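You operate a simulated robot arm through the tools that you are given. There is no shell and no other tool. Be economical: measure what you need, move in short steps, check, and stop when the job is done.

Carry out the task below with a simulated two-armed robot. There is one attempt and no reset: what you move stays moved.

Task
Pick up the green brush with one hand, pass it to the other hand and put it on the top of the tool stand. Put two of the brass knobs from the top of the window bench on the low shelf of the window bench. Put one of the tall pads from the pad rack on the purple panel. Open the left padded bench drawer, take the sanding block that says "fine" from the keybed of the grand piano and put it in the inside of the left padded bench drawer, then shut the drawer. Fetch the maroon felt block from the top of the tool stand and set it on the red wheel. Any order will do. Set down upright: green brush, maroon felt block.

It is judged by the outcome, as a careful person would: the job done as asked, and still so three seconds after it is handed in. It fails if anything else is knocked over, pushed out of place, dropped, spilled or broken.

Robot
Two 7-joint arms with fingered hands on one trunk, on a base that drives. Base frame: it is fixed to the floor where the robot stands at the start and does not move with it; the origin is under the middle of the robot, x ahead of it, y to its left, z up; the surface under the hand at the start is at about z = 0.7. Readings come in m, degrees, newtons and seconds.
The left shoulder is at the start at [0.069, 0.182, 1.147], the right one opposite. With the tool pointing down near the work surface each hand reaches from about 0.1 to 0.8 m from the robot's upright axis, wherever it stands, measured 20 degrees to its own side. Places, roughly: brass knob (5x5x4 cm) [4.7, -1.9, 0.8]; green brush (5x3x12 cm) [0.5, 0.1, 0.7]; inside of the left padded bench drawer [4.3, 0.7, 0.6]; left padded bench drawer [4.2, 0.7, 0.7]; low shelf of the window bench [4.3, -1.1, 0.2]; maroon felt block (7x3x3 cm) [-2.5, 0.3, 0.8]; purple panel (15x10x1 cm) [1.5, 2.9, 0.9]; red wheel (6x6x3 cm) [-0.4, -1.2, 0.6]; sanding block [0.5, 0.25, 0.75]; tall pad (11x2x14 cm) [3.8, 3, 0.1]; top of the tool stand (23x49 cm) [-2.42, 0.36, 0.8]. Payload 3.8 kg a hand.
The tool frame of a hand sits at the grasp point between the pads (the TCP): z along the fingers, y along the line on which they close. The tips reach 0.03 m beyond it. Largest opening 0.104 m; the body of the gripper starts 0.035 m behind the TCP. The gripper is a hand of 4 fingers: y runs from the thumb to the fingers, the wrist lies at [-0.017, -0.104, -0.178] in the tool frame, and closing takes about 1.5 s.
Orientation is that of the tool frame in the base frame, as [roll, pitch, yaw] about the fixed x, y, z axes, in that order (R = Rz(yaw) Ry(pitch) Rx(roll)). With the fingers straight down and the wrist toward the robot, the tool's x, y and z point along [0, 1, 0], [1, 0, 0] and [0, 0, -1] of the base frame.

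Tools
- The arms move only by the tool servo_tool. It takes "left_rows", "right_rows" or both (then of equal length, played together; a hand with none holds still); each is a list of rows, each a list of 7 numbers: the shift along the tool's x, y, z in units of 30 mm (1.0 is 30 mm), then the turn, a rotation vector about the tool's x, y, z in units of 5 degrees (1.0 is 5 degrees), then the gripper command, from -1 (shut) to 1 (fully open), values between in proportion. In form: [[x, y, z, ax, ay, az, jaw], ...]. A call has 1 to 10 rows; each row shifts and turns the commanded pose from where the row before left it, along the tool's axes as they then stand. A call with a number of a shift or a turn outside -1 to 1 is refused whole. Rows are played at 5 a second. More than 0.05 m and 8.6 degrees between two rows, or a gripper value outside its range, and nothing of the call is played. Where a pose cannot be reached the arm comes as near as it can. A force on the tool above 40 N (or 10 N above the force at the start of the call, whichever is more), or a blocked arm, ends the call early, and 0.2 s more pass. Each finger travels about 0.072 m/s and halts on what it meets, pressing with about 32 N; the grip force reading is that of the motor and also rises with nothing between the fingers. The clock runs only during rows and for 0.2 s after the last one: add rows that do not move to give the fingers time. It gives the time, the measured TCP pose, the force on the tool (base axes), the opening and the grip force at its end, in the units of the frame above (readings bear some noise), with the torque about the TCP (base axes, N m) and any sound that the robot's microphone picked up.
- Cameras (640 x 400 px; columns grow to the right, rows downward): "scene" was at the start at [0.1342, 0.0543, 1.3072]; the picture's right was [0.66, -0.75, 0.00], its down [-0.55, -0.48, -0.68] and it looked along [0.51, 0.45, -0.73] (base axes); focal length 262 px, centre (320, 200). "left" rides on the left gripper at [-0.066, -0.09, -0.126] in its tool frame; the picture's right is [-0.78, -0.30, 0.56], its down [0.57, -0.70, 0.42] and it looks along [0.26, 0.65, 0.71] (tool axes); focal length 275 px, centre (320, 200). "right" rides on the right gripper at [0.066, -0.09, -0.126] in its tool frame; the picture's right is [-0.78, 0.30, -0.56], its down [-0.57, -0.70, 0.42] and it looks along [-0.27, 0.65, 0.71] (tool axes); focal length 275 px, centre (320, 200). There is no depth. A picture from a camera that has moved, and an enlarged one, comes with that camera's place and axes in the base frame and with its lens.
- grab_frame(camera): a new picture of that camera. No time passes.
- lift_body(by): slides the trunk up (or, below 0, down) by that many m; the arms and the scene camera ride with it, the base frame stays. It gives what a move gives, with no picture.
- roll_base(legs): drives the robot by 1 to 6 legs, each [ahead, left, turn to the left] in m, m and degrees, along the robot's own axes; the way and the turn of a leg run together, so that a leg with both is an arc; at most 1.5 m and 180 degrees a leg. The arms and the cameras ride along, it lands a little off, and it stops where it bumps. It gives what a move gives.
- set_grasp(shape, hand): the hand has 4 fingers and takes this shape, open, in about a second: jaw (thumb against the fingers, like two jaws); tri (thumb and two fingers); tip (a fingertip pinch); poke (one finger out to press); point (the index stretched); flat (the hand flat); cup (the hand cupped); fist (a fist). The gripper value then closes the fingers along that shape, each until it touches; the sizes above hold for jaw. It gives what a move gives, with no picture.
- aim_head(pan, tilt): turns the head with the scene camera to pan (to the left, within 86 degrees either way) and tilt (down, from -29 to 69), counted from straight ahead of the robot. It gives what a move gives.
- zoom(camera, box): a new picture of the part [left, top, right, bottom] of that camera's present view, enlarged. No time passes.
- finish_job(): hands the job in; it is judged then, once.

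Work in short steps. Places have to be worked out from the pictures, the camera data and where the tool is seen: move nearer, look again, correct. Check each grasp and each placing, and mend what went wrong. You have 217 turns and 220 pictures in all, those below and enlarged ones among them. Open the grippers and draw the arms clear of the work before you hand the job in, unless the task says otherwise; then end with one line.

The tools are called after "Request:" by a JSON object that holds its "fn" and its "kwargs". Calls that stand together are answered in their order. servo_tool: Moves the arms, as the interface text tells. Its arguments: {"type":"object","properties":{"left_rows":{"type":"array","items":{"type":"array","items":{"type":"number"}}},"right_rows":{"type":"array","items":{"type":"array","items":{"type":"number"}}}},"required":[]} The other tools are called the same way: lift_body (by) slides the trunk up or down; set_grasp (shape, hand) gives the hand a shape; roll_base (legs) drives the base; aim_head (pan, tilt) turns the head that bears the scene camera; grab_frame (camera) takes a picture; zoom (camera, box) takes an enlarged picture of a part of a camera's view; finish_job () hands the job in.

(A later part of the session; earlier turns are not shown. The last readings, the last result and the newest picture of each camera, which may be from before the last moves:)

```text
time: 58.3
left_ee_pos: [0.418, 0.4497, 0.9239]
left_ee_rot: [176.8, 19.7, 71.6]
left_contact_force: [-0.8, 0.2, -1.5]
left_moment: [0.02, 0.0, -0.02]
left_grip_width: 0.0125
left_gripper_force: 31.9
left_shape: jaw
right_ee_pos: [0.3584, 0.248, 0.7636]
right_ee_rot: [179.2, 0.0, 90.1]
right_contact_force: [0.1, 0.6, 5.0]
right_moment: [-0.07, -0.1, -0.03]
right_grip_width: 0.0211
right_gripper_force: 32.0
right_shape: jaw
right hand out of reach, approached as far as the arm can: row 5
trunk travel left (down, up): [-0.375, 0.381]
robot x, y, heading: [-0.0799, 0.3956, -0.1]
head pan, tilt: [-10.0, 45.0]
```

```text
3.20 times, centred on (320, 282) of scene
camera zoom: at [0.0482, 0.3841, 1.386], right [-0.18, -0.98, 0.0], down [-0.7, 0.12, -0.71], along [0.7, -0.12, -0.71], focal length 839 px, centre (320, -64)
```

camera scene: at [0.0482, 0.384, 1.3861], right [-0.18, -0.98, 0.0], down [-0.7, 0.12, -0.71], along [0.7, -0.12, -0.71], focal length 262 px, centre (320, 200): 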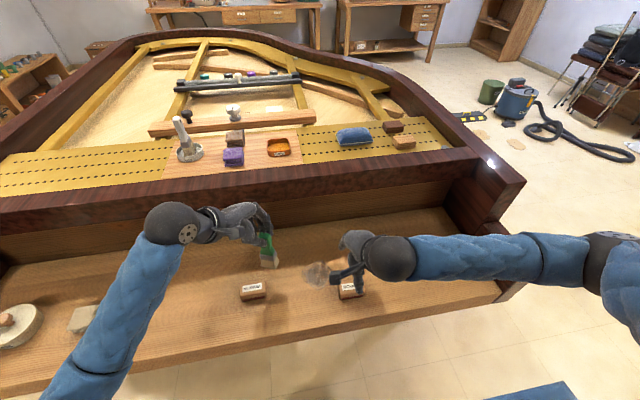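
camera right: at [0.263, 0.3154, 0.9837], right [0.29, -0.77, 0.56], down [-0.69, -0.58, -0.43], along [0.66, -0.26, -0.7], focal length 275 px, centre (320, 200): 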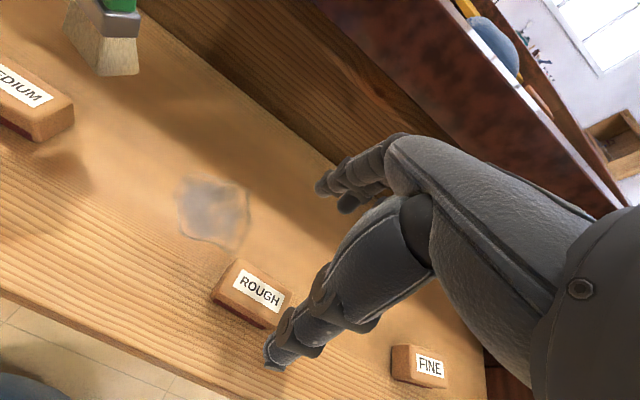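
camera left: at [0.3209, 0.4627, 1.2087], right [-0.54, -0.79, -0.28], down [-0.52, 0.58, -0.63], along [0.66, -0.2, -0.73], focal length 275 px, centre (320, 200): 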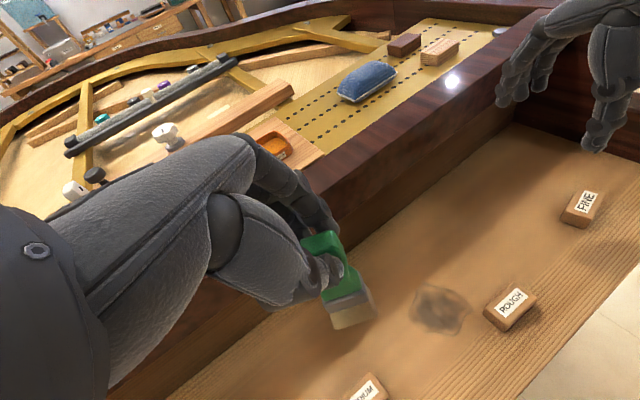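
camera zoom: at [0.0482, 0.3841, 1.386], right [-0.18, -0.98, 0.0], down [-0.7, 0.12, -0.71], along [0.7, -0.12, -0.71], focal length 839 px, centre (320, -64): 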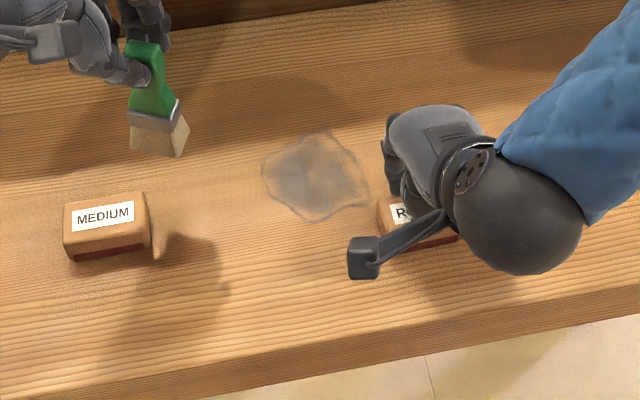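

The arm ran out of reach at z = 0.764, so the fingers closed only around the top edge. I open, then lower the trunk 3 cm and re-grip.

Request:
{"fn": "servo_tool", "kwargs": {"right_rows": [[0, 0, 0, 0, 0, 0, -0.2], [0, 0, 0, 0, 0, 0, 0.5], [0, 0, 0, 0, 0, 0, 0.9], [0, 0, 0, 0, 0, 0, 0.9], [0, 0, 0, 0, 0, 0, 0.9]]}}

Request:
{"fn": "lift_body", "kwargs": {"by": -0.026}}

Request:
{"fn": "grab_frame", "kwargs": {"camera": "right"}}

```text
time: 59.5
left_ee_pos: [0.4174, 0.4508, 0.9238]
left_ee_rot: [177.0, 19.6, 71.5]
left_contact_force: [-0.2, -0.7, -0.5]
left_moment: [0.04, -0.01, 0.02]
left_grip_width: 0.0128
left_gripper_force: 32.0
left_shape: jaw
right_ee_pos: [0.3587, 0.2482, 0.7636]
right_ee_rot: [179.2, 0.1, 90.2]
right_contact_force: [0.2, -0.8, 0.2]
right_moment: [0.02, -0.01, 0.03]
right_grip_width: 0.0987
right_gripper_force: 0.0
right_shape: jaw
trunk travel left (down, up): [-0.375, 0.381]
robot x, y, heading: [-0.0794, 0.3985, -0.0]
head pan, tilt: [-10.0, 45.0]
```

```text
time: 60.2
left_ee_pos: [0.4182, 0.4504, 0.8976]
left_ee_rot: [176.8, 19.7, 71.7]
left_contact_force: [0.4, 0.1, -0.7]
left_moment: [0.04, 0.04, -0.05]
left_grip_width: 0.013
left_gripper_force: 31.7
left_shape: jaw
right_ee_pos: [0.3566, 0.2488, 0.7377]
right_ee_rot: [179.5, 0.3, 90.2]
right_contact_force: [-0.2, -0.1, -0.2]
right_moment: [0.0, 0.01, 0.02]
right_grip_width: 0.0986
right_gripper_force: 0.0
right_shape: jaw
trunk travel left (down, up): [-0.349, 0.407]
robot x, y, heading: [-0.0844, 0.3959, -0.2]
head pan, tilt: [-10.0, 45.0]
```

```text
155 pictures are left
camera right: at [0.266, 0.3135, 0.8625], right [0.29, -0.77, 0.56], down [-0.69, -0.58, -0.43], along [0.66, -0.27, -0.71], focal length 275 px, centre (320, 200)
```

right: 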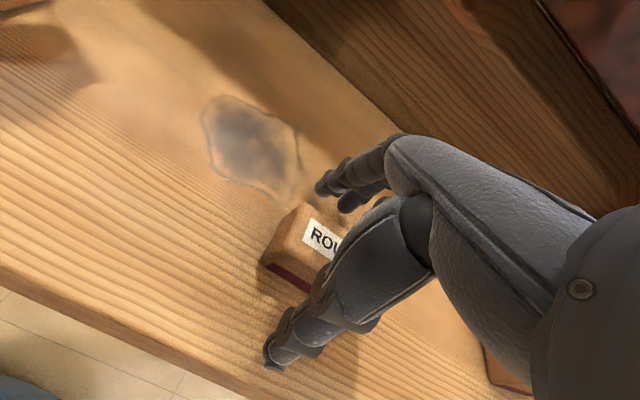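

Request:
{"fn": "servo_tool", "kwargs": {"right_rows": [[0, 0, 0, 0, 0, 0, 0.3], [0, 0, 0, 0, 0, 0, -0.3], [0, 0, 0, 0, 0, 0, -1], [0, 0, 0, 0, 0, 0, -1], [0, 0, -0.25, 0, 0, 0, -1], [0, 0, 0, 0, 0, 0, -1]]}}

Request:
{"fn": "grab_frame", "kwargs": {"camera": "right"}}

```text
time: 61.6
left_ee_pos: [0.4187, 0.4496, 0.8977]
left_ee_rot: [177.0, 19.6, 71.7]
left_contact_force: [-0.2, 0.2, -0.8]
left_moment: [0.04, 0.01, 0.01]
left_grip_width: 0.0125
left_gripper_force: 31.7
left_shape: jaw
right_ee_pos: [0.3559, 0.2483, 0.7448]
right_ee_rot: [179.6, 0.2, 90.2]
right_contact_force: [0.0, -0.2, -0.4]
right_moment: [-0.01, 0.02, -0.01]
right_grip_width: 0.034
right_gripper_force: 32.2
right_shape: jaw
trunk travel left (down, up): [-0.349, 0.407]
robot x, y, heading: [-0.082, 0.3993, 0.0]
head pan, tilt: [-10.0, 45.0]
```

```text
154 pictures are left
camera right: at [0.2663, 0.3139, 0.8695], right [0.29, -0.77, 0.56], down [-0.7, -0.58, -0.43], along [0.66, -0.27, -0.71], focal length 275 px, centre (320, 200)
```

right: 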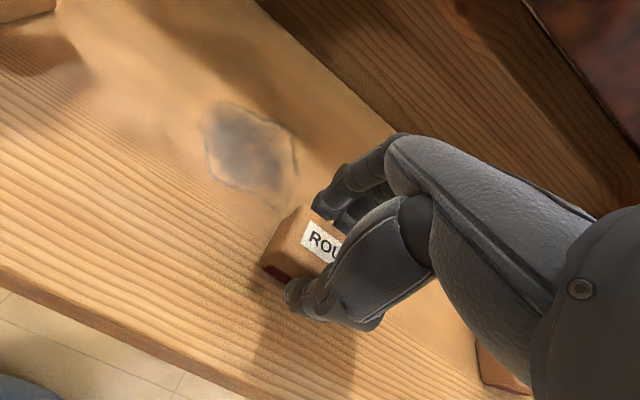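

Held at 34 mm and lifted slightly. I shift −2.5 cm in y, lower, release and rise.

Request:
{"fn": "servo_tool", "kwargs": {"right_rows": [[-0.42, 0, 0, 0, 0, 0, -1], [-0.42, 0, 0, 0, 0, 0, -1], [0, 0, 0.12, 0, 0, 0, -1], [0, 0, 0.12, 0, 0, 0, -1], [0, 0, 0, 0, 0, 0, -0.3], [0, 0, 0, 0, 0, 0, 0.4], [0, 0, 0, 0, 0, 0, 0.9], [0, 0, 0, 0, 0, 0, 0.9]]}}

Request:
{"fn": "servo_tool", "kwargs": {"right_rows": [[0, 0, -0.9, 0, 0, 0, 0.9], [0, 0, -0.9, 0, 0, 0, 0.9], [0, 0, -0.9, 0, 0, 0, 0.9], [0, 0, -0.9, 0, 0, 0, 0.9], [-0.98, 0.1, 0, 0, 0, 0, 0.9], [-0.98, 0.1, 0, 0, 0, 0, 0.9], [-0.98, 0.1, 0, 0, 0, 0, 0.9], [-0.98, 0.1, 0, 0, 0, 0, 0.9], [-0.98, 0.1, 0, 0, 0, 0, 0.9], [-0.98, 0.1, 0, 0, 0, 0, 0.9]]}}

Request:
{"fn": "grab_frame", "kwargs": {"camera": "scene"}}

Request:
{"fn": "grab_frame", "kwargs": {"camera": "right"}}

```text
time: 63.5
left_ee_pos: [0.4185, 0.4497, 0.8971]
left_ee_rot: [176.9, 19.6, 71.6]
left_contact_force: [-0.4, 0.5, -0.9]
left_moment: [0.01, 0.01, -0.02]
left_grip_width: 0.0125
left_gripper_force: 32.2
left_shape: jaw
right_ee_pos: [0.363, 0.2309, 0.7448]
right_ee_rot: [179.8, 0.5, 90.1]
right_contact_force: [0.5, 0.2, 0.1]
right_moment: [-0.01, -0.01, -0.02]
right_grip_width: 0.0983
right_gripper_force: 0.1
right_shape: jaw
right hand out of reach, approached as far as the arm can: row 2, 3
trunk travel left (down, up): [-0.349, 0.407]
robot x, y, heading: [-0.0788, 0.3995, -0.3]
head pan, tilt: [-10.0, 45.0]
```

```text
time: 65.7
left_ee_pos: [0.4191, 0.4488, 0.8985]
left_ee_rot: [176.8, 19.6, 71.6]
left_contact_force: [-1.0, 0.2, -0.7]
left_moment: [0.0, -0.02, 0.01]
left_grip_width: 0.0126
left_gripper_force: 32.3
left_shape: jaw
right_ee_pos: [0.3795, 0.0519, 0.8585]
right_ee_rot: [179.4, 0.4, 90.2]
right_contact_force: [0.4, 0.4, -0.5]
right_moment: [0.01, 0.02, 0.02]
right_grip_width: 0.0985
right_gripper_force: 0.1
right_shape: jaw
trunk travel left (down, up): [-0.349, 0.407]
robot x, y, heading: [-0.0805, 0.3961, 0.1]
head pan, tilt: [-10.0, 45.0]
```

```text
153 pictures are left
camera scene: at [0.0561, 0.3834, 1.3597], right [-0.18, -0.98, 0.0], down [-0.7, 0.12, -0.71], along [0.7, -0.12, -0.71], focal length 262 px, centre (320, 200)
```

scene: 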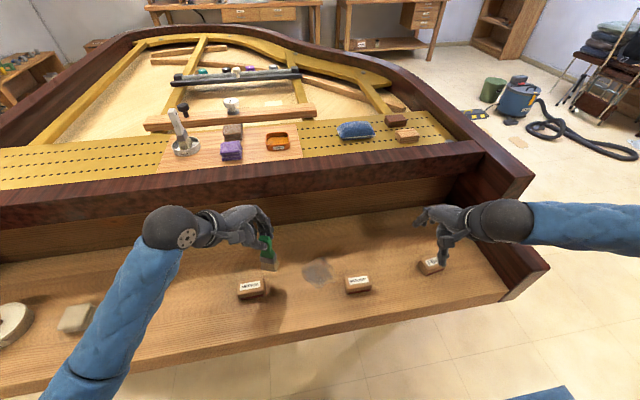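

```text
152 pictures are left
camera right: at [0.2893, 0.1171, 0.9828], right [0.29, -0.77, 0.56], down [-0.69, -0.58, -0.43], along [0.66, -0.27, -0.71], focal length 275 px, centre (320, 200)
```

right: 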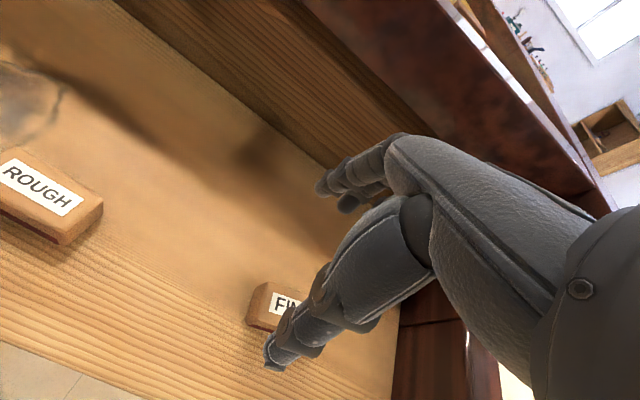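

ROUGH is back to within about 1 cm of its original place. Next is FINE at about [0.385, 0.005]: I shift over it and look.

Request:
{"fn": "servo_tool", "kwargs": {"right_rows": [[-0.8, 0.1, 0, 0, 0, 0, 0.9], [-0.77, 0.1, 0, 0, 0, 0, 0.9], [0, 0, 0, 0, 0, 0, 0.9]]}}

Request:
{"fn": "grab_frame", "kwargs": {"camera": "right"}}

Request:
{"fn": "zoom", "kwargs": {"camera": "scene", "box": [340, 190, 540, 315]}}

```text
time: 66.5
left_ee_pos: [0.4191, 0.4491, 0.898]
left_ee_rot: [176.9, 19.7, 71.7]
left_contact_force: [0.4, 0.0, -1.3]
left_moment: [0.01, 0.01, 0.01]
left_grip_width: 0.0129
left_gripper_force: 32.3
left_shape: jaw
right_ee_pos: [0.3866, 0.0069, 0.8575]
right_ee_rot: [179.5, 0.4, 90.2]
right_contact_force: [-0.5, 0.2, 0.2]
right_moment: [0.01, 0.0, -0.01]
right_grip_width: 0.0983
right_gripper_force: 0.0
right_shape: jaw
trunk travel left (down, up): [-0.349, 0.407]
robot x, y, heading: [-0.0817, 0.3957, -0.2]
head pan, tilt: [-10.0, 45.0]
```

```text
151 pictures are left
camera right: at [0.2959, 0.0724, 0.9817], right [0.29, -0.77, 0.56], down [-0.7, -0.58, -0.43], along [0.66, -0.27, -0.71], focal length 275 px, centre (320, 200)
```

right: 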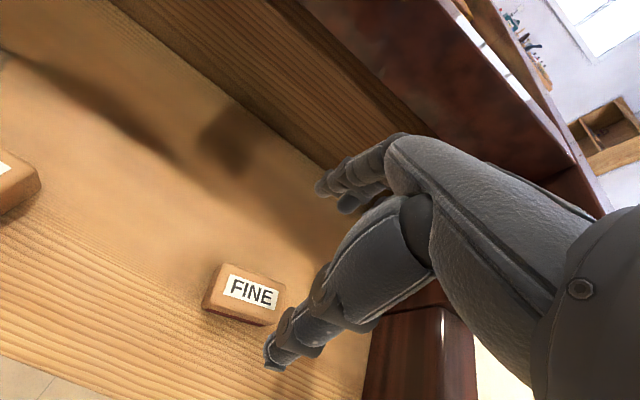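

```text
3.20 times, centred on (440, 252) of scene
camera zoom: at [0.0565, 0.3839, 1.3596], right [-0.18, -0.98, 0.0], down [-0.7, 0.12, -0.71], along [0.7, -0.12, -0.71], focal length 839 px, centre (-64, 32)
```

zoom: 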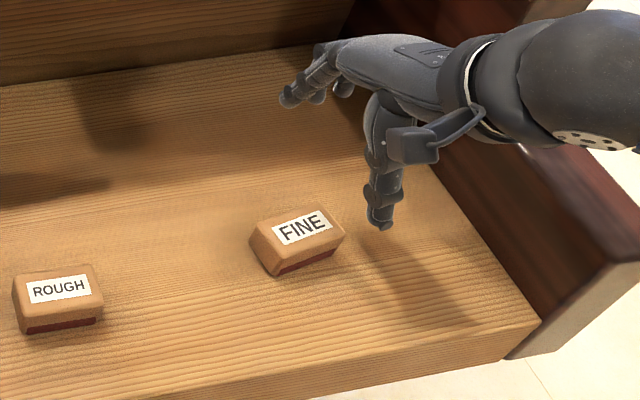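

FINE is right under the TCP, yawed about 9°. I turn to match, lower the trunk 4 cm, and descend to grip.

Request:
{"fn": "lift_body", "kwargs": {"by": -0.04}}

Request:
{"fn": "servo_tool", "kwargs": {"right_rows": [[0, 0, 0, 0, 0, -0.87, 0.9], [0, 0, 0, 0, 0, -0.87, 0.9], [0, 0, 0.66, 0, 0, 0, 0.9], [0, 0, 0.66, 0, 0, 0, 0.9], [0, 0, 0.66, 0, 0, 0, 0.9], [0, 0, 0.66, 0, 0, 0, 0.9], [0, 0, 0, 0, 0, 0, 0.9]]}}

Request:
{"fn": "grab_frame", "kwargs": {"camera": "right"}}

```text
time: 67.3
left_ee_pos: [0.419, 0.4506, 0.8594]
left_ee_rot: [176.8, 19.6, 71.6]
left_contact_force: [0.5, 0.4, -1.1]
left_moment: [0.01, -0.06, 0.01]
left_grip_width: 0.0127
left_gripper_force: 31.6
left_shape: jaw
right_ee_pos: [0.3849, 0.005, 0.8144]
right_ee_rot: [179.5, 0.2, 90.2]
right_contact_force: [0.3, -1.1, 0.0]
right_moment: [-0.05, 0.0, -0.02]
right_grip_width: 0.0985
right_gripper_force: 0.1
right_shape: jaw
trunk travel left (down, up): [-0.309, 0.447]
robot x, y, heading: [-0.081, 0.3946, -0.4]
head pan, tilt: [-10.0, 45.0]
```

```text
time: 68.9
left_ee_pos: [0.418, 0.4494, 0.8581]
left_ee_rot: [176.9, 19.5, 71.6]
left_contact_force: [-0.8, 0.3, -1.1]
left_moment: [0.01, -0.03, -0.01]
left_grip_width: 0.0127
left_gripper_force: 32.1
left_shape: jaw
right_ee_pos: [0.3857, 0.0067, 0.7377]
right_ee_rot: [179.5, 0.4, 98.9]
right_contact_force: [0.3, -0.2, 0.4]
right_moment: [-0.04, 0.0, 0.0]
right_grip_width: 0.0986
right_gripper_force: 0.1
right_shape: jaw
trunk travel left (down, up): [-0.309, 0.447]
robot x, y, heading: [-0.0776, 0.3984, -0.3]
head pan, tilt: [-10.0, 45.0]
```

```text
149 pictures are left
camera right: at [0.2868, 0.0579, 0.8618], right [0.41, -0.72, 0.56], down [-0.6, -0.68, -0.43], along [0.69, -0.17, -0.71], focal length 275 px, centre (320, 200)
```

right: 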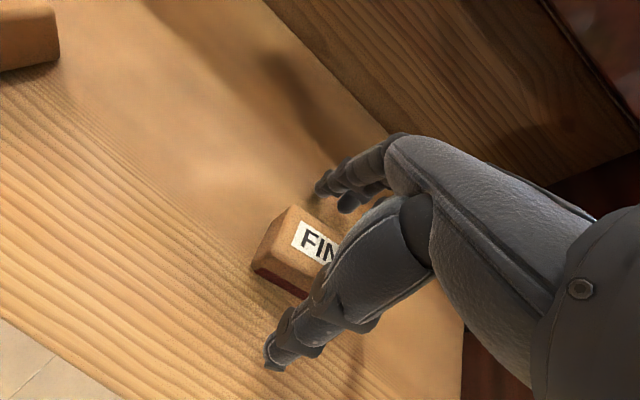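

Request:
{"fn": "servo_tool", "kwargs": {"right_rows": [[0, 0, 0.1, 0, 0, 0, 0.5], [0, 0, 0, 0, 0, 0, 0], [0, 0, 0, 0, 0, 0, -0.5], [0, 0, 0, 0, 0, 0, -1], [0, 0, 0, 0, 0, 0, -1], [0, 0, 0, 0, 0, 0, -1], [0, 0, 0, 0, 0, 0, -1]]}}

Request:
{"fn": "lift_body", "kwargs": {"by": 0.25}}

Request:
{"fn": "grab_frame", "kwargs": {"camera": "right"}}

Request:
{"fn": "grab_frame", "kwargs": {"camera": "scene"}}

```text
time: 70.5
left_ee_pos: [0.4194, 0.4496, 0.8586]
left_ee_rot: [177.0, 19.7, 71.6]
left_contact_force: [0.8, -0.2, -0.8]
left_moment: [0.02, 0.01, -0.02]
left_grip_width: 0.0125
left_gripper_force: 31.8
left_shape: jaw
right_ee_pos: [0.387, 0.0079, 0.7326]
right_ee_rot: [179.6, 0.4, 98.9]
right_contact_force: [0.8, 0.1, -0.2]
right_moment: [-0.02, -0.02, 0.02]
right_grip_width: 0.0338
right_gripper_force: 32.7
right_shape: jaw
trunk travel left (down, up): [-0.309, 0.447]
robot x, y, heading: [-0.0807, 0.3953, 0.0]
head pan, tilt: [-10.0, 45.0]
```

```text
time: 73.1
left_ee_pos: [0.4186, 0.4493, 1.108]
left_ee_rot: [176.9, 19.7, 71.7]
left_contact_force: [-0.2, 0.5, -0.3]
left_moment: [0.01, -0.02, 0.04]
left_grip_width: 0.0128
left_gripper_force: 31.5
left_shape: jaw
right_ee_pos: [0.3865, 0.0049, 0.9817]
right_ee_rot: [179.5, 0.3, 98.9]
right_contact_force: [-0.5, -0.6, -1.2]
right_moment: [-0.02, 0.03, 0.03]
right_grip_width: 0.0336
right_gripper_force: 31.8
right_shape: jaw
trunk travel left (down, up): [-0.559, 0.197]
robot x, y, heading: [-0.0776, 0.3973, 0.1]
head pan, tilt: [-10.0, 45.0]
```

```text
148 pictures are left
camera right: at [0.287, 0.0565, 1.1066], right [0.41, -0.72, 0.56], down [-0.6, -0.68, -0.43], along [0.69, -0.16, -0.71], focal length 275 px, centre (320, 200)
```

right: 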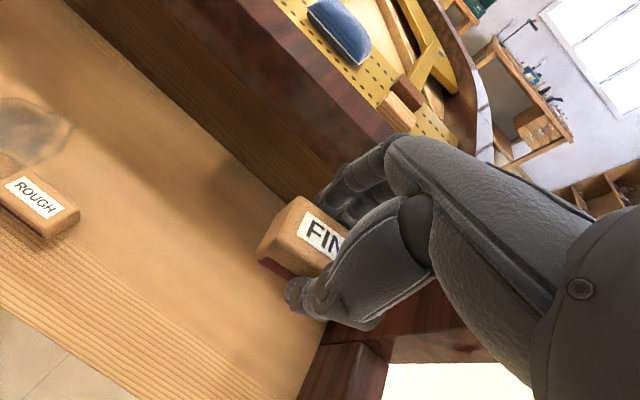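

```text
147 pictures are left
camera scene: at [0.0169, 0.3839, 1.5709], right [-0.18, -0.98, 0.0], down [-0.7, 0.12, -0.71], along [0.7, -0.12, -0.71], focal length 262 px, centre (320, 200)
```

scene: 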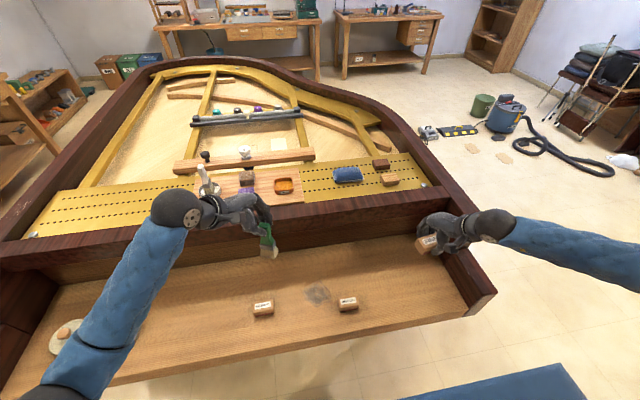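

FINE is held. Before driving I look left and right for obstacles on the way back to the tool stand.

Request:
{"fn": "aim_head", "kwargs": {"pan": 86, "tilt": 25}}

Request:
{"fn": "grab_frame", "kwargs": {"camera": "scene"}}

Request:
{"fn": "aim_head", "kwargs": {"pan": -86, "tilt": 25}}

Request:
{"fn": "grab_frame", "kwargs": {"camera": "scene"}}

```text
time: 74.8
left_ee_pos: [0.4192, 0.4489, 1.1079]
left_ee_rot: [176.9, 19.7, 71.7]
left_contact_force: [0.0, -0.7, -1.3]
left_moment: [0.0, 0.01, 0.01]
left_grip_width: 0.0128
left_gripper_force: 32.5
left_shape: jaw
right_ee_pos: [0.3849, 0.0049, 0.9822]
right_ee_rot: [179.5, 0.3, 98.8]
right_contact_force: [0.0, -0.2, 0.4]
right_moment: [0.0, -0.03, 0.0]
right_grip_width: 0.0336
right_gripper_force: 32.3
right_shape: jaw
trunk travel left (down, up): [-0.559, 0.197]
robot x, y, heading: [-0.0786, 0.3996, -0.4]
head pan, tilt: [85.9, 25.0]
```

```text
146 pictures are left
camera scene: at [-0.0564, 0.4901, 1.6016], right [1.0, -0.07, 0.0], down [-0.03, -0.42, -0.91], along [0.07, 0.9, -0.42], focal length 262 px, centre (320, 200)
```

scene: 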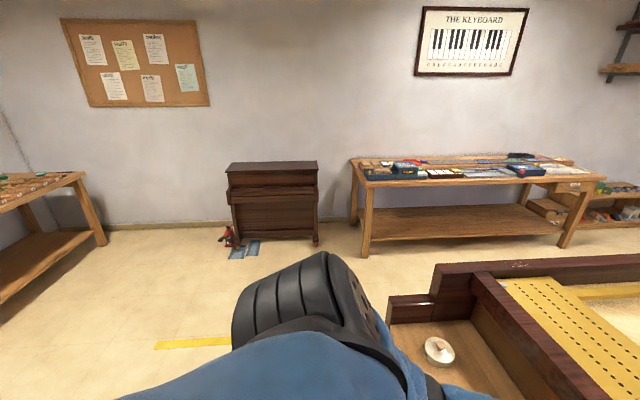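

```text
time: 77.4
left_ee_pos: [0.4194, 0.4499, 1.1087]
left_ee_rot: [176.9, 19.7, 71.6]
left_contact_force: [0.5, 0.6, -0.8]
left_moment: [0.02, -0.06, 0.01]
left_grip_width: 0.0127
left_gripper_force: 32.5
left_shape: jaw
right_ee_pos: [0.3861, 0.0057, 0.9826]
right_ee_rot: [179.5, 0.3, 98.8]
right_contact_force: [0.0, -0.4, -0.5]
right_moment: [0.03, 0.02, 0.03]
right_grip_width: 0.0337
right_gripper_force: 32.1
right_shape: jaw
trunk travel left (down, up): [-0.559, 0.197]
robot x, y, heading: [-0.0822, 0.3973, 0.1]
head pan, tilt: [-85.9, 25.0]
```

```text
145 pictures are left
camera scene: at [-0.0569, 0.3063, 1.6016], right [-1.0, -0.07, 0.0], down [-0.03, 0.42, -0.91], along [0.06, -0.9, -0.42], focal length 262 px, centre (320, 200)
```

scene: 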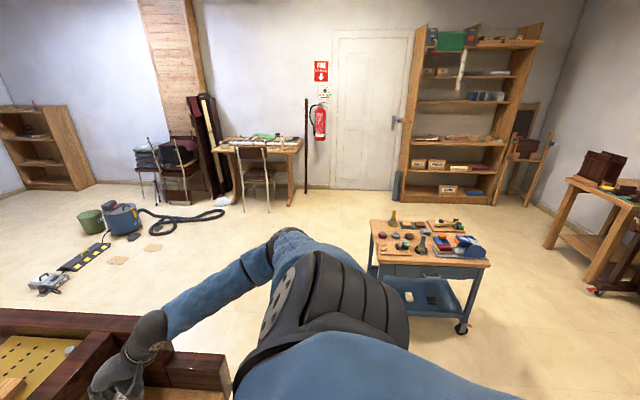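

The cart with the wheel stands at x −0.97…−0.29, y < −0.94, and there is plenty of room to turn. I back off, turn around and drive most of the way to the tool stand.

Request:
{"fn": "roll_base", "kwargs": {"legs": [[-0.5, 0, 0], [0, 0, 90], [0, 0, 90], [0.75, 0, 0]]}}

Request:
{"fn": "aim_head", "kwargs": {"pan": 0, "tilt": 35}}

Request:
{"fn": "grab_frame", "kwargs": {"camera": "scene"}}

```text
time: 79.6
left_ee_pos: [0.0714, 0.4228, 1.1095]
left_ee_rot: [177.0, 19.5, 69.0]
left_contact_force: [-0.3, 0.3, -0.1]
left_moment: [0.0, 0.0, 0.01]
left_grip_width: 0.0128
left_gripper_force: 32.4
left_shape: jaw
right_ee_pos: [0.0182, -0.0199, 0.9825]
right_ee_rot: [179.4, 0.4, 96.2]
right_contact_force: [-0.4, 0.2, -0.4]
right_moment: [0.02, -0.02, 0.0]
right_grip_width: 0.0337
right_gripper_force: 32.4
right_shape: jaw
trunk travel left (down, up): [-0.559, 0.197]
robot x, y, heading: [-0.4277, 0.3955, -3.1]
head pan, tilt: [-85.9, 25.0]
stopped in leg 1: the robot was blocked; the commanded pose is now the measured one
```

```text
time: 81.2
left_ee_pos: [0.0747, 0.4244, 1.1078]
left_ee_rot: [176.9, 19.7, 69.0]
left_contact_force: [0.3, -0.2, -0.6]
left_moment: [-0.02, 0.02, 0.0]
left_grip_width: 0.0128
left_gripper_force: 31.1
left_shape: jaw
right_ee_pos: [0.0194, -0.019, 0.9819]
right_ee_rot: [179.4, 0.4, 96.2]
right_contact_force: [-0.3, -0.1, -0.9]
right_moment: [-0.03, -0.02, 0.02]
right_grip_width: 0.0336
right_gripper_force: 31.8
right_shape: jaw
trunk travel left (down, up): [-0.559, 0.197]
robot x, y, heading: [-0.4264, 0.3973, -2.8]
head pan, tilt: [0.0, 35.0]
```

```text
144 pictures are left
camera scene: at [-0.3219, 0.3904, 1.5858], right [-0.05, -1.0, 0.0], down [-0.57, 0.03, -0.82], along [0.82, -0.04, -0.57], focal length 262 px, centre (320, 200)
```

scene: 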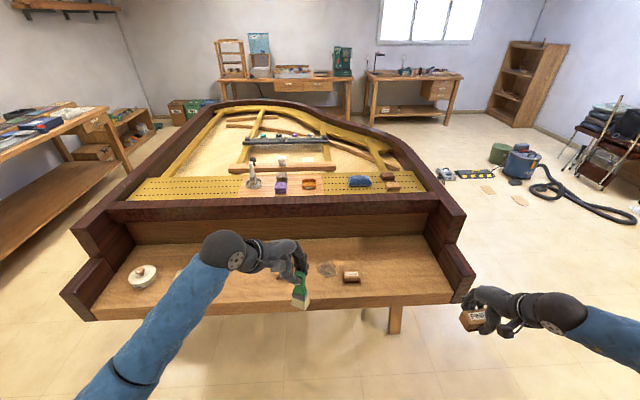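

Something behind blocked the base. I move ahead a little and turn left to see what it is.

Request:
{"fn": "roll_base", "kwargs": {"legs": [[0.1, 0, 0], [0, 0, 60]]}}

Request:
{"fn": "aim_head", "kwargs": {"pan": 86, "tilt": 40}}

Request:
{"fn": "grab_frame", "kwargs": {"camera": "scene"}}

```text
time: 85.0
left_ee_pos: [-0.1011, 0.8378, 1.1074]
left_ee_rot: [176.9, 19.6, 129.0]
left_contact_force: [0.3, 0.3, 0.1]
left_moment: [0.0, 0.0, -0.02]
left_grip_width: 0.0125
left_gripper_force: 31.9
left_shape: jaw
right_ee_pos: [0.255, 0.5697, 0.9833]
right_ee_rot: [179.5, 0.4, 156.1]
right_contact_force: [-0.5, 0.0, -1.0]
right_moment: [-0.01, 0.05, -0.01]
right_grip_width: 0.0336
right_gripper_force: 32.4
right_shape: jaw
trunk travel left (down, up): [-0.559, 0.197]
robot x, y, heading: [-0.327, 0.3876, 57.3]
head pan, tilt: [0.0, 35.0]
```

```text
time: 86.7
left_ee_pos: [-0.1006, 0.8384, 1.1072]
left_ee_rot: [176.9, 19.7, 128.9]
left_contact_force: [-0.3, -0.1, -0.9]
left_moment: [0.02, 0.03, 0.02]
left_grip_width: 0.0123
left_gripper_force: 31.9
left_shape: jaw
right_ee_pos: [0.2543, 0.5688, 0.9821]
right_ee_rot: [179.5, 0.3, 156.1]
right_contact_force: [0.6, -0.4, -1.8]
right_moment: [-0.02, 0.0, -0.03]
right_grip_width: 0.0333
right_gripper_force: 31.5
right_shape: jaw
trunk travel left (down, up): [-0.559, 0.197]
robot x, y, heading: [-0.3297, 0.3927, 57.0]
head pan, tilt: [85.9, 40.0]
```

```text
143 pictures are left
camera scene: at [-0.3843, 0.4548, 1.5783], right [0.6, 0.8, 0.0], down [0.51, -0.39, -0.77], along [-0.61, 0.46, -0.64], focal length 262 px, centre (320, 200)
```

scene: 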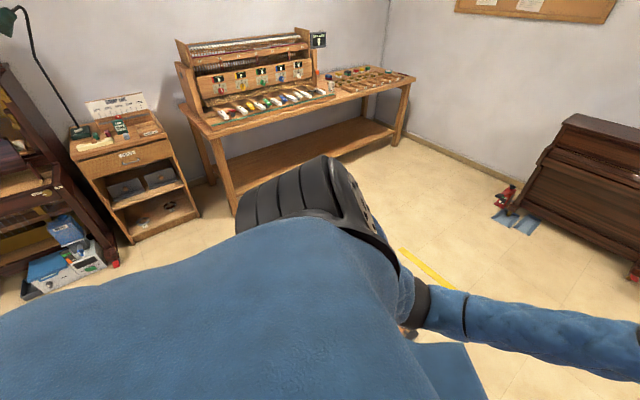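

The tool stand is visible at about [-2.3, 0.35]. Whatever blocked me is hidden behind my own shoulder, so I turn further.

Request:
{"fn": "roll_base", "kwargs": {"legs": [[0, 0, 65]]}}

Request:
{"fn": "aim_head", "kwargs": {"pan": 45, "tilt": 45}}

Request:
{"fn": "grab_frame", "kwargs": {"camera": "scene"}}

```text
time: 89.9
left_ee_pos: [-0.6313, 0.7881, 1.1081]
left_ee_rot: [176.9, 19.6, -167.0]
left_contact_force: [-0.3, -0.4, -1.0]
left_moment: [0.02, 0.0, -0.01]
left_grip_width: 0.0129
left_gripper_force: 32.2
left_shape: jaw
right_ee_pos: [-0.2333, 0.9919, 0.9818]
right_ee_rot: [179.5, 0.4, -139.9]
right_contact_force: [0.6, 0.4, -0.7]
right_moment: [0.04, -0.02, 0.02]
right_grip_width: 0.0333
right_gripper_force: 32.1
right_shape: jaw
trunk travel left (down, up): [-0.559, 0.197]
robot x, y, heading: [-0.3262, 0.3893, 120.9]
head pan, tilt: [85.9, 40.0]
```

```text
time: 90.9
left_ee_pos: [-0.6316, 0.7881, 1.1074]
left_ee_rot: [176.9, 19.7, -166.9]
left_contact_force: [-0.2, -0.1, -0.8]
left_moment: [-0.01, 0.02, -0.02]
left_grip_width: 0.0128
left_gripper_force: 32.2
left_shape: jaw
right_ee_pos: [-0.2346, 0.9912, 0.9824]
right_ee_rot: [179.5, 0.3, -139.9]
right_contact_force: [0.4, -0.3, -0.3]
right_moment: [-0.01, 0.01, 0.02]
right_grip_width: 0.0334
right_gripper_force: 31.7
right_shape: jaw
trunk travel left (down, up): [-0.559, 0.197]
robot x, y, heading: [-0.3251, 0.3907, 120.9]
head pan, tilt: [45.0, 45.0]
```

```text
142 pictures are left
camera scene: at [-0.412, 0.4235, 1.571], right [0.24, 0.97, 0.0], down [0.69, -0.17, -0.71], along [-0.69, 0.17, -0.71], focal length 262 px, centre (320, 200)
```

scene: 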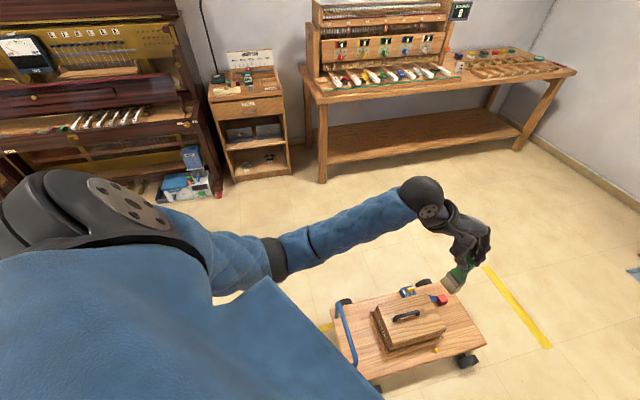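

There is a low dolly at x −0.95…−0.6, y > 0.57, and my base touched it. I slip away sideways to y ≈ −0.15, turn to face −x, and drive between the dolly and the cart.

Request:
{"fn": "roll_base", "kwargs": {"legs": [[-0.47, 0.28, 0], [0, 0, 59]]}}

Request:
{"fn": "aim_head", "kwargs": {"pan": 0, "tilt": 40}}

Request:
{"fn": "grab_frame", "kwargs": {"camera": "scene"}}

```text
time: 96.8
left_ee_pos: [-0.8262, -0.2137, 1.1082]
left_ee_rot: [177.1, 19.7, -108.4]
left_contact_force: [-0.5, 0.6, -1.9]
left_moment: [0.01, 0.01, 0.04]
left_grip_width: 0.0124
left_gripper_force: 31.9
left_shape: jaw
right_ee_pos: [-0.7928, 0.2304, 0.9825]
right_ee_rot: [179.5, 0.4, -81.1]
right_contact_force: [-0.1, -0.5, -1.3]
right_moment: [-0.02, -0.02, 0.0]
right_grip_width: 0.0331
right_gripper_force: 32.3
right_shape: jaw
trunk travel left (down, up): [-0.559, 0.197]
robot x, y, heading: [-0.3244, -0.1611, 179.7]
head pan, tilt: [45.0, 45.0]
```

```text
time: 97.9
left_ee_pos: [-0.8276, -0.2153, 1.1066]
left_ee_rot: [176.8, 19.6, -108.4]
left_contact_force: [0.4, -0.3, -1.4]
left_moment: [0.0, 0.0, 0.01]
left_grip_width: 0.0126
left_gripper_force: 31.5
left_shape: jaw
right_ee_pos: [-0.7938, 0.2306, 0.9822]
right_ee_rot: [179.6, 0.4, -81.1]
right_contact_force: [0.4, 0.9, 0.1]
right_moment: [0.05, -0.01, 0.04]
right_grip_width: 0.0332
right_gripper_force: 32.3
right_shape: jaw
trunk travel left (down, up): [-0.559, 0.197]
robot x, y, heading: [-0.3283, -0.1631, 180.1]
head pan, tilt: [0.0, 40.0]
```

```text
141 pictures are left
camera scene: at [-0.4263, -0.1597, 1.5782], right [0.0, 1.0, 0.0], down [0.64, 0.0, -0.77], along [-0.77, 0.0, -0.64], focal length 262 px, centre (320, 200)
```

scene: 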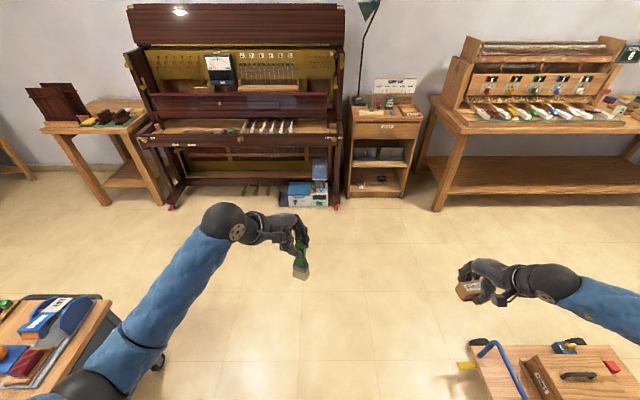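

The stand's front edge is at x ≈ −2.28 and y 0.1–0.6, with a bench to its right. I pull the right hand (with FINE) in closer, then drive up.

Request:
{"fn": "servo_tool", "kwargs": {"right_rows": [[0.6, -0.9, 0, 0, 0, 0, -1], [0.6, -0.9, 0, 0, 0, 0, -1], [0.6, -0.9, 0, 0, 0, 0, -1], [0.6, -0.9, 0, 0, 0, 0, -1], [0.6, -0.9, 0, 0, 0, 0, -1], [0, 0, 0, 0, 0, 0, -1]]}}

Request:
{"fn": "roll_base", "kwargs": {"legs": [[1.15, 0, 0], [0, -0.45, 0]]}}

Request:
{"fn": "grab_frame", "kwargs": {"camera": "scene"}}

```text
time: 99.3
left_ee_pos: [-0.8281, -0.2137, 1.1091]
left_ee_rot: [177.1, 19.7, -108.4]
left_contact_force: [-0.1, 0.2, -0.8]
left_moment: [0.0, 0.0, -0.03]
left_grip_width: 0.0125
left_gripper_force: 32.0
left_shape: jaw
right_ee_pos: [-0.645, 0.1596, 0.9783]
right_ee_rot: [179.5, 0.4, -81.1]
right_contact_force: [0.2, -0.6, -0.7]
right_moment: [-0.01, -0.01, 0.01]
right_grip_width: 0.0334
right_gripper_force: 32.2
right_shape: jaw
trunk travel left (down, up): [-0.559, 0.197]
robot x, y, heading: [-0.3247, -0.1598, 179.8]
head pan, tilt: [0.0, 40.0]
```

```text
time: 107.5
left_ee_pos: [-1.9688, 0.2555, 1.1075]
left_ee_rot: [176.9, 19.5, -108.7]
left_contact_force: [-0.2, -0.1, 0.0]
left_moment: [-0.03, 0.02, -0.01]
left_grip_width: 0.0125
left_gripper_force: 31.5
left_shape: jaw
right_ee_pos: [-1.785, 0.6256, 0.9791]
right_ee_rot: [179.5, 0.3, -81.4]
right_contact_force: [0.1, 0.1, -0.4]
right_moment: [0.01, 0.02, 0.01]
right_grip_width: 0.0332
right_gripper_force: 32.2
right_shape: jaw
trunk travel left (down, up): [-0.559, 0.197]
robot x, y, heading: [-1.4682, 0.3033, 179.4]
head pan, tilt: [0.0, 40.0]
```

```text
140 pictures are left
camera scene: at [-1.5685, 0.3073, 1.5782], right [0.01, 1.0, 0.0], down [0.64, -0.01, -0.77], along [-0.77, 0.01, -0.64], focal length 262 px, centre (320, 200)
```

scene: 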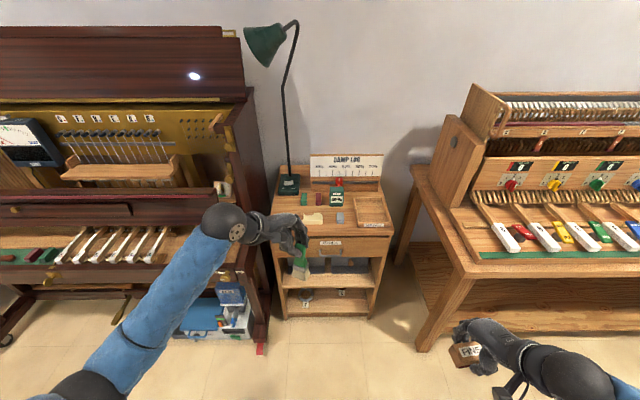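

Request:
{"fn": "zoom", "kwargs": {"camera": "scene", "box": [240, 140, 420, 260]}}

```text
3.33 times, centred on (330, 200) of scene
camera zoom: at [-1.5685, 0.3073, 1.5782], right [0.01, 1.0, 0.0], down [0.64, -0.01, -0.77], along [-0.77, 0.01, -0.64], focal length 874 px, centre (287, 200)
```

zoom: 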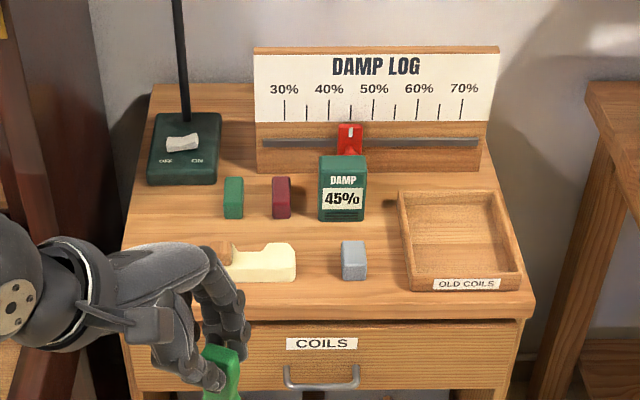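

Request:
{"fn": "zoom", "kwargs": {"camera": "scene", "box": [295, 175, 355, 220]}}

```text
8.89 times, centred on (325, 198) of scene
camera zoom: at [-1.5685, 0.3073, 1.5782], right [0.01, 1.0, 0.0], down [0.64, -0.01, -0.77], along [-0.77, 0.01, -0.64], focal length 2330 px, centre (276, 222)
```

zoom: 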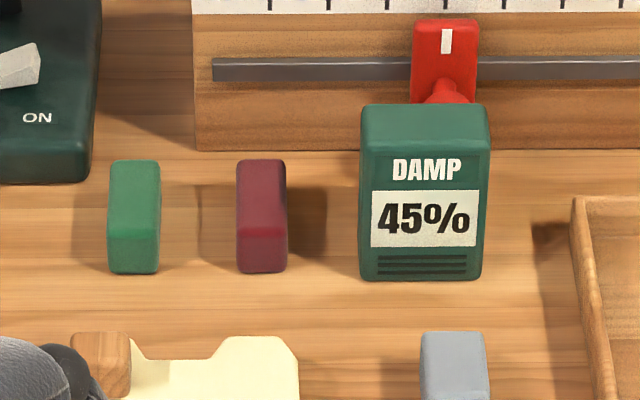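

The maroon block lies at about [-2.49, 0.312] with its long side along x. My left hand hides part of the stand, so I pull it back and look for a free spot for the brush.

Request:
{"fn": "servo_tool", "kwargs": {"left_rows": [[0, -0.9, 0, 0, 0, 0, -1], [0, -0.9, 0, 0, 0, 0, -1], [0, -0.9, 0, 0, 0, 0, -1], [0, -0.9, 0, 0, 0, 0, -1], [0, -0.9, 0, 0, 0, 0, -1], [0, -0.9, 0, 0, 0, 0, -1]]}}

Request:
{"fn": "zoom", "kwargs": {"camera": "scene", "box": [250, 140, 410, 240]}}

Request:
{"fn": "grab_frame", "kwargs": {"camera": "left"}}

```text
time: 108.9
left_ee_pos: [-1.8099, 0.2032, 1.0992]
left_ee_rot: [176.8, 19.7, -108.7]
left_contact_force: [0.4, 0.4, -0.7]
left_moment: [0.01, 0.0, -0.02]
left_grip_width: 0.0127
left_gripper_force: 31.9
left_shape: jaw
right_ee_pos: [-1.7842, 0.6265, 0.9789]
right_ee_rot: [179.5, 0.4, -81.4]
right_contact_force: [-0.4, -1.0, -0.2]
right_moment: [-0.02, -0.02, -0.02]
right_grip_width: 0.0332
right_gripper_force: 32.0
right_shape: jaw
trunk travel left (down, up): [-0.559, 0.197]
robot x, y, heading: [-1.4689, 0.3031, 179.5]
head pan, tilt: [0.0, 40.0]
```

```text
4.00 times, centred on (330, 190) of scene
camera zoom: at [-1.5674, 0.3061, 1.5783], right [0.01, 1.0, 0.0], down [0.64, -0.01, -0.77], along [-0.77, 0.01, -0.64], focal length 1049 px, centre (280, 240)
```

zoom: 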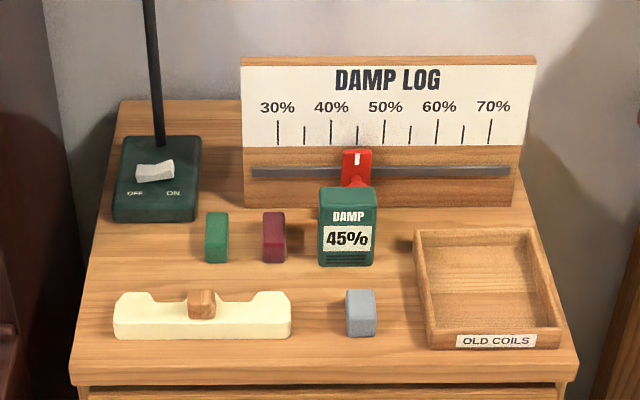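

```text
136 pictures are left
camera left: at [-1.7114, 0.1951, 1.2344], right [0.55, 0.79, -0.28], down [0.52, -0.58, -0.63], along [-0.66, 0.2, -0.73], focal length 275 px, centre (320, 200)
```

left: 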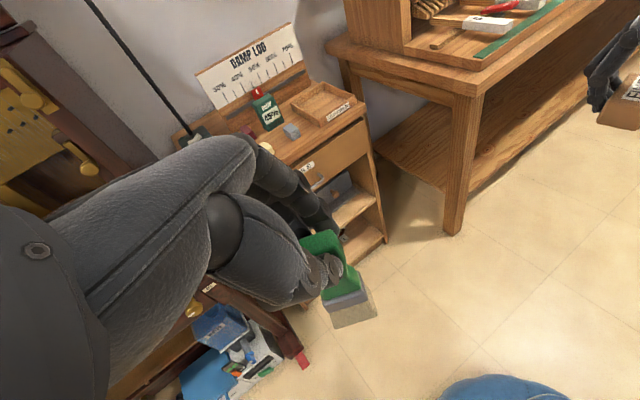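

The layout is clear. The best free spot is left-rear of the card at about [-2.45, 0.188], left of the green block. I square up the left hand, tuck the right hand in, and drive 0.3 m closer.

Request:
{"fn": "servo_tool", "kwargs": {"left_rows": [[0, 0, 0, -0.32, 0.05, -0.88, -1], [0, 0, 0, -0.32, 0.05, -0.88, -1], [0, 0, 0, -0.32, 0.05, -0.88, -1], [0, 0, 0, -0.32, 0.05, -0.88, -1], [0, 0, 0, 0, 0, 0, -1]], "right_rows": [[0.9, -0.4, 0, 0, 0, 0, -1], [0.9, -0.4, 0, 0, 0, 0, -1], [0.9, -0.4, 0, 0, 0, 0, -1], [0.9, -0.4, 0, 0, 0, 0, -1], [0, 0, 0, 0, 0, 0, -1]]}}

Request:
{"fn": "roll_base", "kwargs": {"legs": [[0.28, 0, 0]]}}

Request:
{"fn": "grab_frame", "kwargs": {"camera": "scene"}}

Request:
{"fn": "grab_frame", "kwargs": {"camera": "left"}}

```text
time: 110.1
left_ee_pos: [-1.8155, 0.2057, 1.0999]
left_ee_rot: [176.9, 19.6, -89.9]
left_contact_force: [0.1, 0.3, -0.4]
left_moment: [0.02, -0.01, -0.01]
left_grip_width: 0.0123
left_gripper_force: 32.0
left_shape: jaw
right_ee_pos: [-1.7593, 0.5845, 0.9793]
right_ee_rot: [179.6, 0.0, -81.2]
right_contact_force: [0.1, -0.3, -0.7]
right_moment: [-0.01, 0.02, 0.0]
right_grip_width: 0.0328
right_gripper_force: 31.8
right_shape: jaw
right hand out of reach, approached as far as the arm can: row 2, 3, 4
trunk travel left (down, up): [-0.559, 0.197]
robot x, y, heading: [-1.4655, 0.3057, 179.5]
head pan, tilt: [0.0, 40.0]
```

```text
time: 112.0
left_ee_pos: [-2.093, 0.2049, 1.0998]
left_ee_rot: [177.0, 19.6, -89.5]
left_contact_force: [-0.1, 0.0, -0.9]
left_moment: [0.01, -0.01, -0.03]
left_grip_width: 0.0127
left_gripper_force: 32.1
left_shape: jaw
right_ee_pos: [-2.0386, 0.5826, 0.9797]
right_ee_rot: [179.7, 0.1, -81.0]
right_contact_force: [-0.2, 0.1, -0.6]
right_moment: [0.02, -0.03, -0.01]
right_grip_width: 0.0331
right_gripper_force: 32.0
right_shape: jaw
trunk travel left (down, up): [-0.559, 0.197]
robot x, y, heading: [-1.7512, 0.3048, 179.9]
head pan, tilt: [0.0, 40.0]
```

```text
135 pictures are left
camera scene: at [-1.8481, 0.3077, 1.5782], right [0.0, 1.0, 0.0], down [0.64, 0.0, -0.77], along [-0.77, 0.0, -0.64], focal length 262 px, centre (320, 200)
```

scene: 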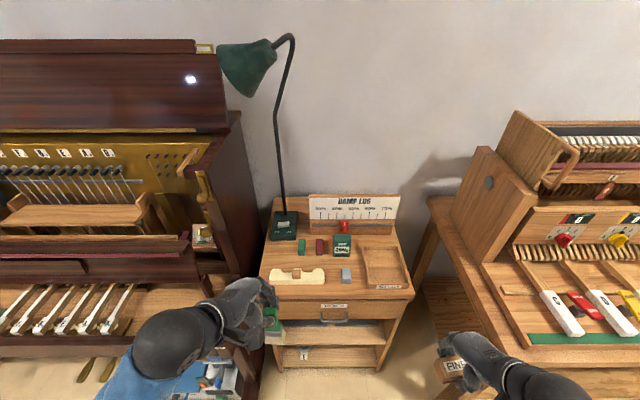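

```text
134 pictures are left
camera left: at [-1.9959, 0.2278, 1.2339], right [0.26, 0.92, -0.28], down [0.68, -0.38, -0.63], along [-0.69, -0.03, -0.73], focal length 275 px, centre (320, 200)
```

left: 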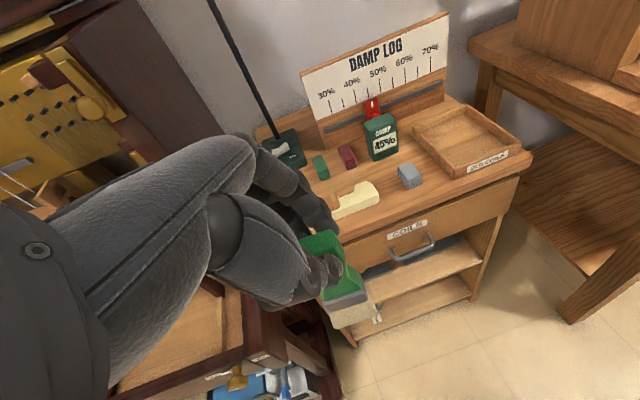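

The target [-2.45, 0.188] projects into the free area between the lamp base, card and green block. I move the brush above it at a safe height.

Request:
{"fn": "servo_tool", "kwargs": {"left_rows": [[0.092, 0.983, 0.171, 0, 0, 0, -1], [0.092, 0.983, 0.171, 0, 0, 0, -1], [0.092, 0.983, 0.171, 0, 0, 0, -1], [0.092, 0.983, 0.171, 0, 0, 0, -1], [0.092, 0.983, 0.171, 0, 0, 0, -1], [0.092, 0.983, 0.171, 0, 0, 0, -1], [0.092, 0.983, 0.171, 0, 0, 0, -1], [0.092, 0.983, 0.171, 0, 0, 0, -1], [0.092, 0.983, 0.171, 0, 0, 0, -1], [0.092, 0.983, 0.171, 0, 0, 0, -1]]}}

Request:
{"fn": "grab_frame", "kwargs": {"camera": "scene"}}

Request:
{"fn": "grab_frame", "kwargs": {"camera": "left"}}

```text
time: 114.2
left_ee_pos: [-2.3909, 0.1878, 1.0551]
left_ee_rot: [176.9, 19.6, -89.4]
left_contact_force: [-0.2, 0.3, -0.6]
left_moment: [0.0, -0.02, -0.01]
left_grip_width: 0.0127
left_gripper_force: 31.7
left_shape: jaw
right_ee_pos: [-2.0387, 0.5838, 0.9796]
right_ee_rot: [179.7, 0.0, -80.9]
right_contact_force: [-0.5, 0.1, -0.6]
right_moment: [-0.02, -0.04, 0.02]
right_grip_width: 0.0329
right_gripper_force: 32.0
right_shape: jaw
trunk travel left (down, up): [-0.559, 0.197]
robot x, y, heading: [-1.7463, 0.3083, 179.7]
head pan, tilt: [0.0, 40.0]
```

```text
133 pictures are left
camera scene: at [-1.8479, 0.308, 1.5782], right [0.0, 1.0, 0.0], down [0.64, 0.0, -0.77], along [-0.77, 0.0, -0.64], focal length 262 px, centre (320, 200)
```

scene: 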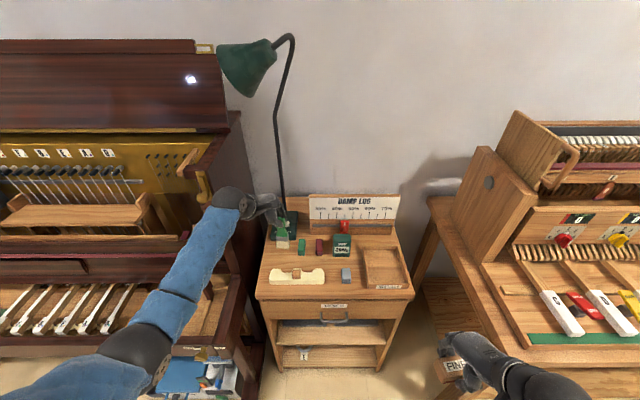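

```text
132 pictures are left
camera left: at [-2.2934, 0.2105, 1.191], right [0.26, 0.92, -0.28], down [0.68, -0.38, -0.63], along [-0.69, -0.03, -0.73], focal length 275 px, centre (320, 200)
```

left: 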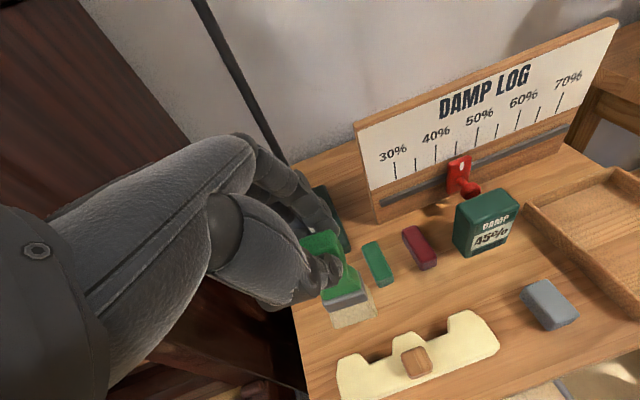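

Request:
{"fn": "servo_tool", "kwargs": {"left_rows": [[0, 0.98, 0.05, 0, 0, 0, -1], [0, 0.98, 0.05, 0, 0, 0, -1], [0.29, -0.046, 0.81, 0, 0, 0, -1], [0.29, -0.046, 0.81, 0, 0, 0, -1], [0.29, -0.046, 0.81, 0, 0, 0, -1], [0, 0, 0, 0, 0, 0, -1]]}}

Request:
{"fn": "zoom", "kwargs": {"camera": "scene", "box": [220, 190, 380, 290]}}

Request:
{"fn": "grab_frame", "kwargs": {"camera": "left"}}

```text
time: 115.6
left_ee_pos: [-2.4447, 0.1857, 0.9815]
left_ee_rot: [176.8, 19.6, -89.5]
left_contact_force: [0.7, -0.3, -1.7]
left_moment: [0.01, 0.0, 0.0]
left_grip_width: 0.0125
left_gripper_force: 32.1
left_shape: jaw
left hand out of reach, approached as far as the arm can: row 5
right_ee_pos: [-2.0388, 0.5829, 0.9802]
right_ee_rot: [179.6, 0.0, -81.0]
right_contact_force: [0.6, -0.2, -1.5]
right_moment: [-0.02, 0.0, 0.02]
right_grip_width: 0.0331
right_gripper_force: 31.3
right_shape: jaw
trunk travel left (down, up): [-0.559, 0.197]
robot x, y, heading: [-1.7511, 0.3054, 179.8]
head pan, tilt: [0.0, 40.0]
```

```text
4.00 times, centred on (300, 240) of scene
camera zoom: at [-1.847, 0.3076, 1.5782], right [0.0, 1.0, 0.0], down [0.64, 0.0, -0.77], along [-0.77, 0.0, -0.64], focal length 1049 px, centre (400, 40)
```

zoom: 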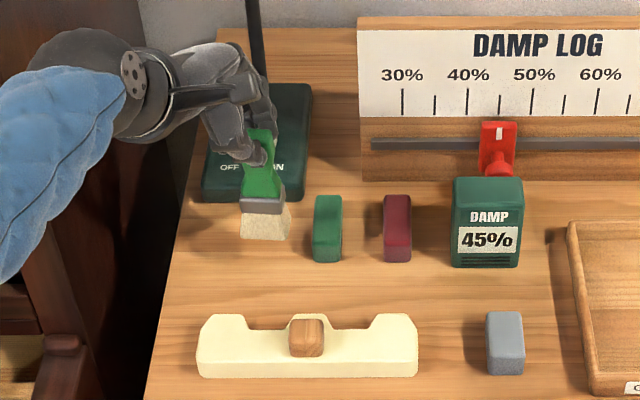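

```text
130 pictures are left
camera left: at [-2.3477, 0.2087, 1.1168], right [0.26, 0.92, -0.28], down [0.68, -0.38, -0.63], along [-0.69, -0.03, -0.73], focal length 275 px, centre (320, 200)
```

left: 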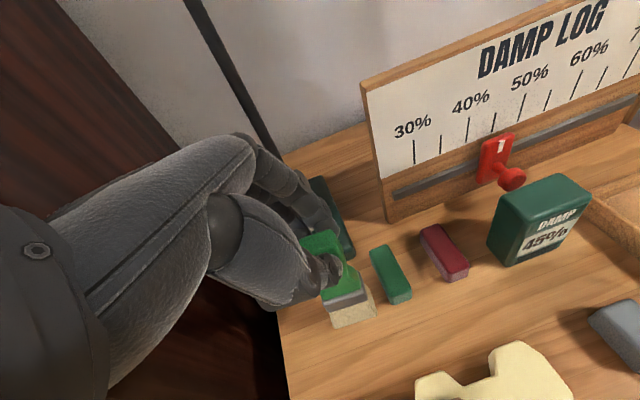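

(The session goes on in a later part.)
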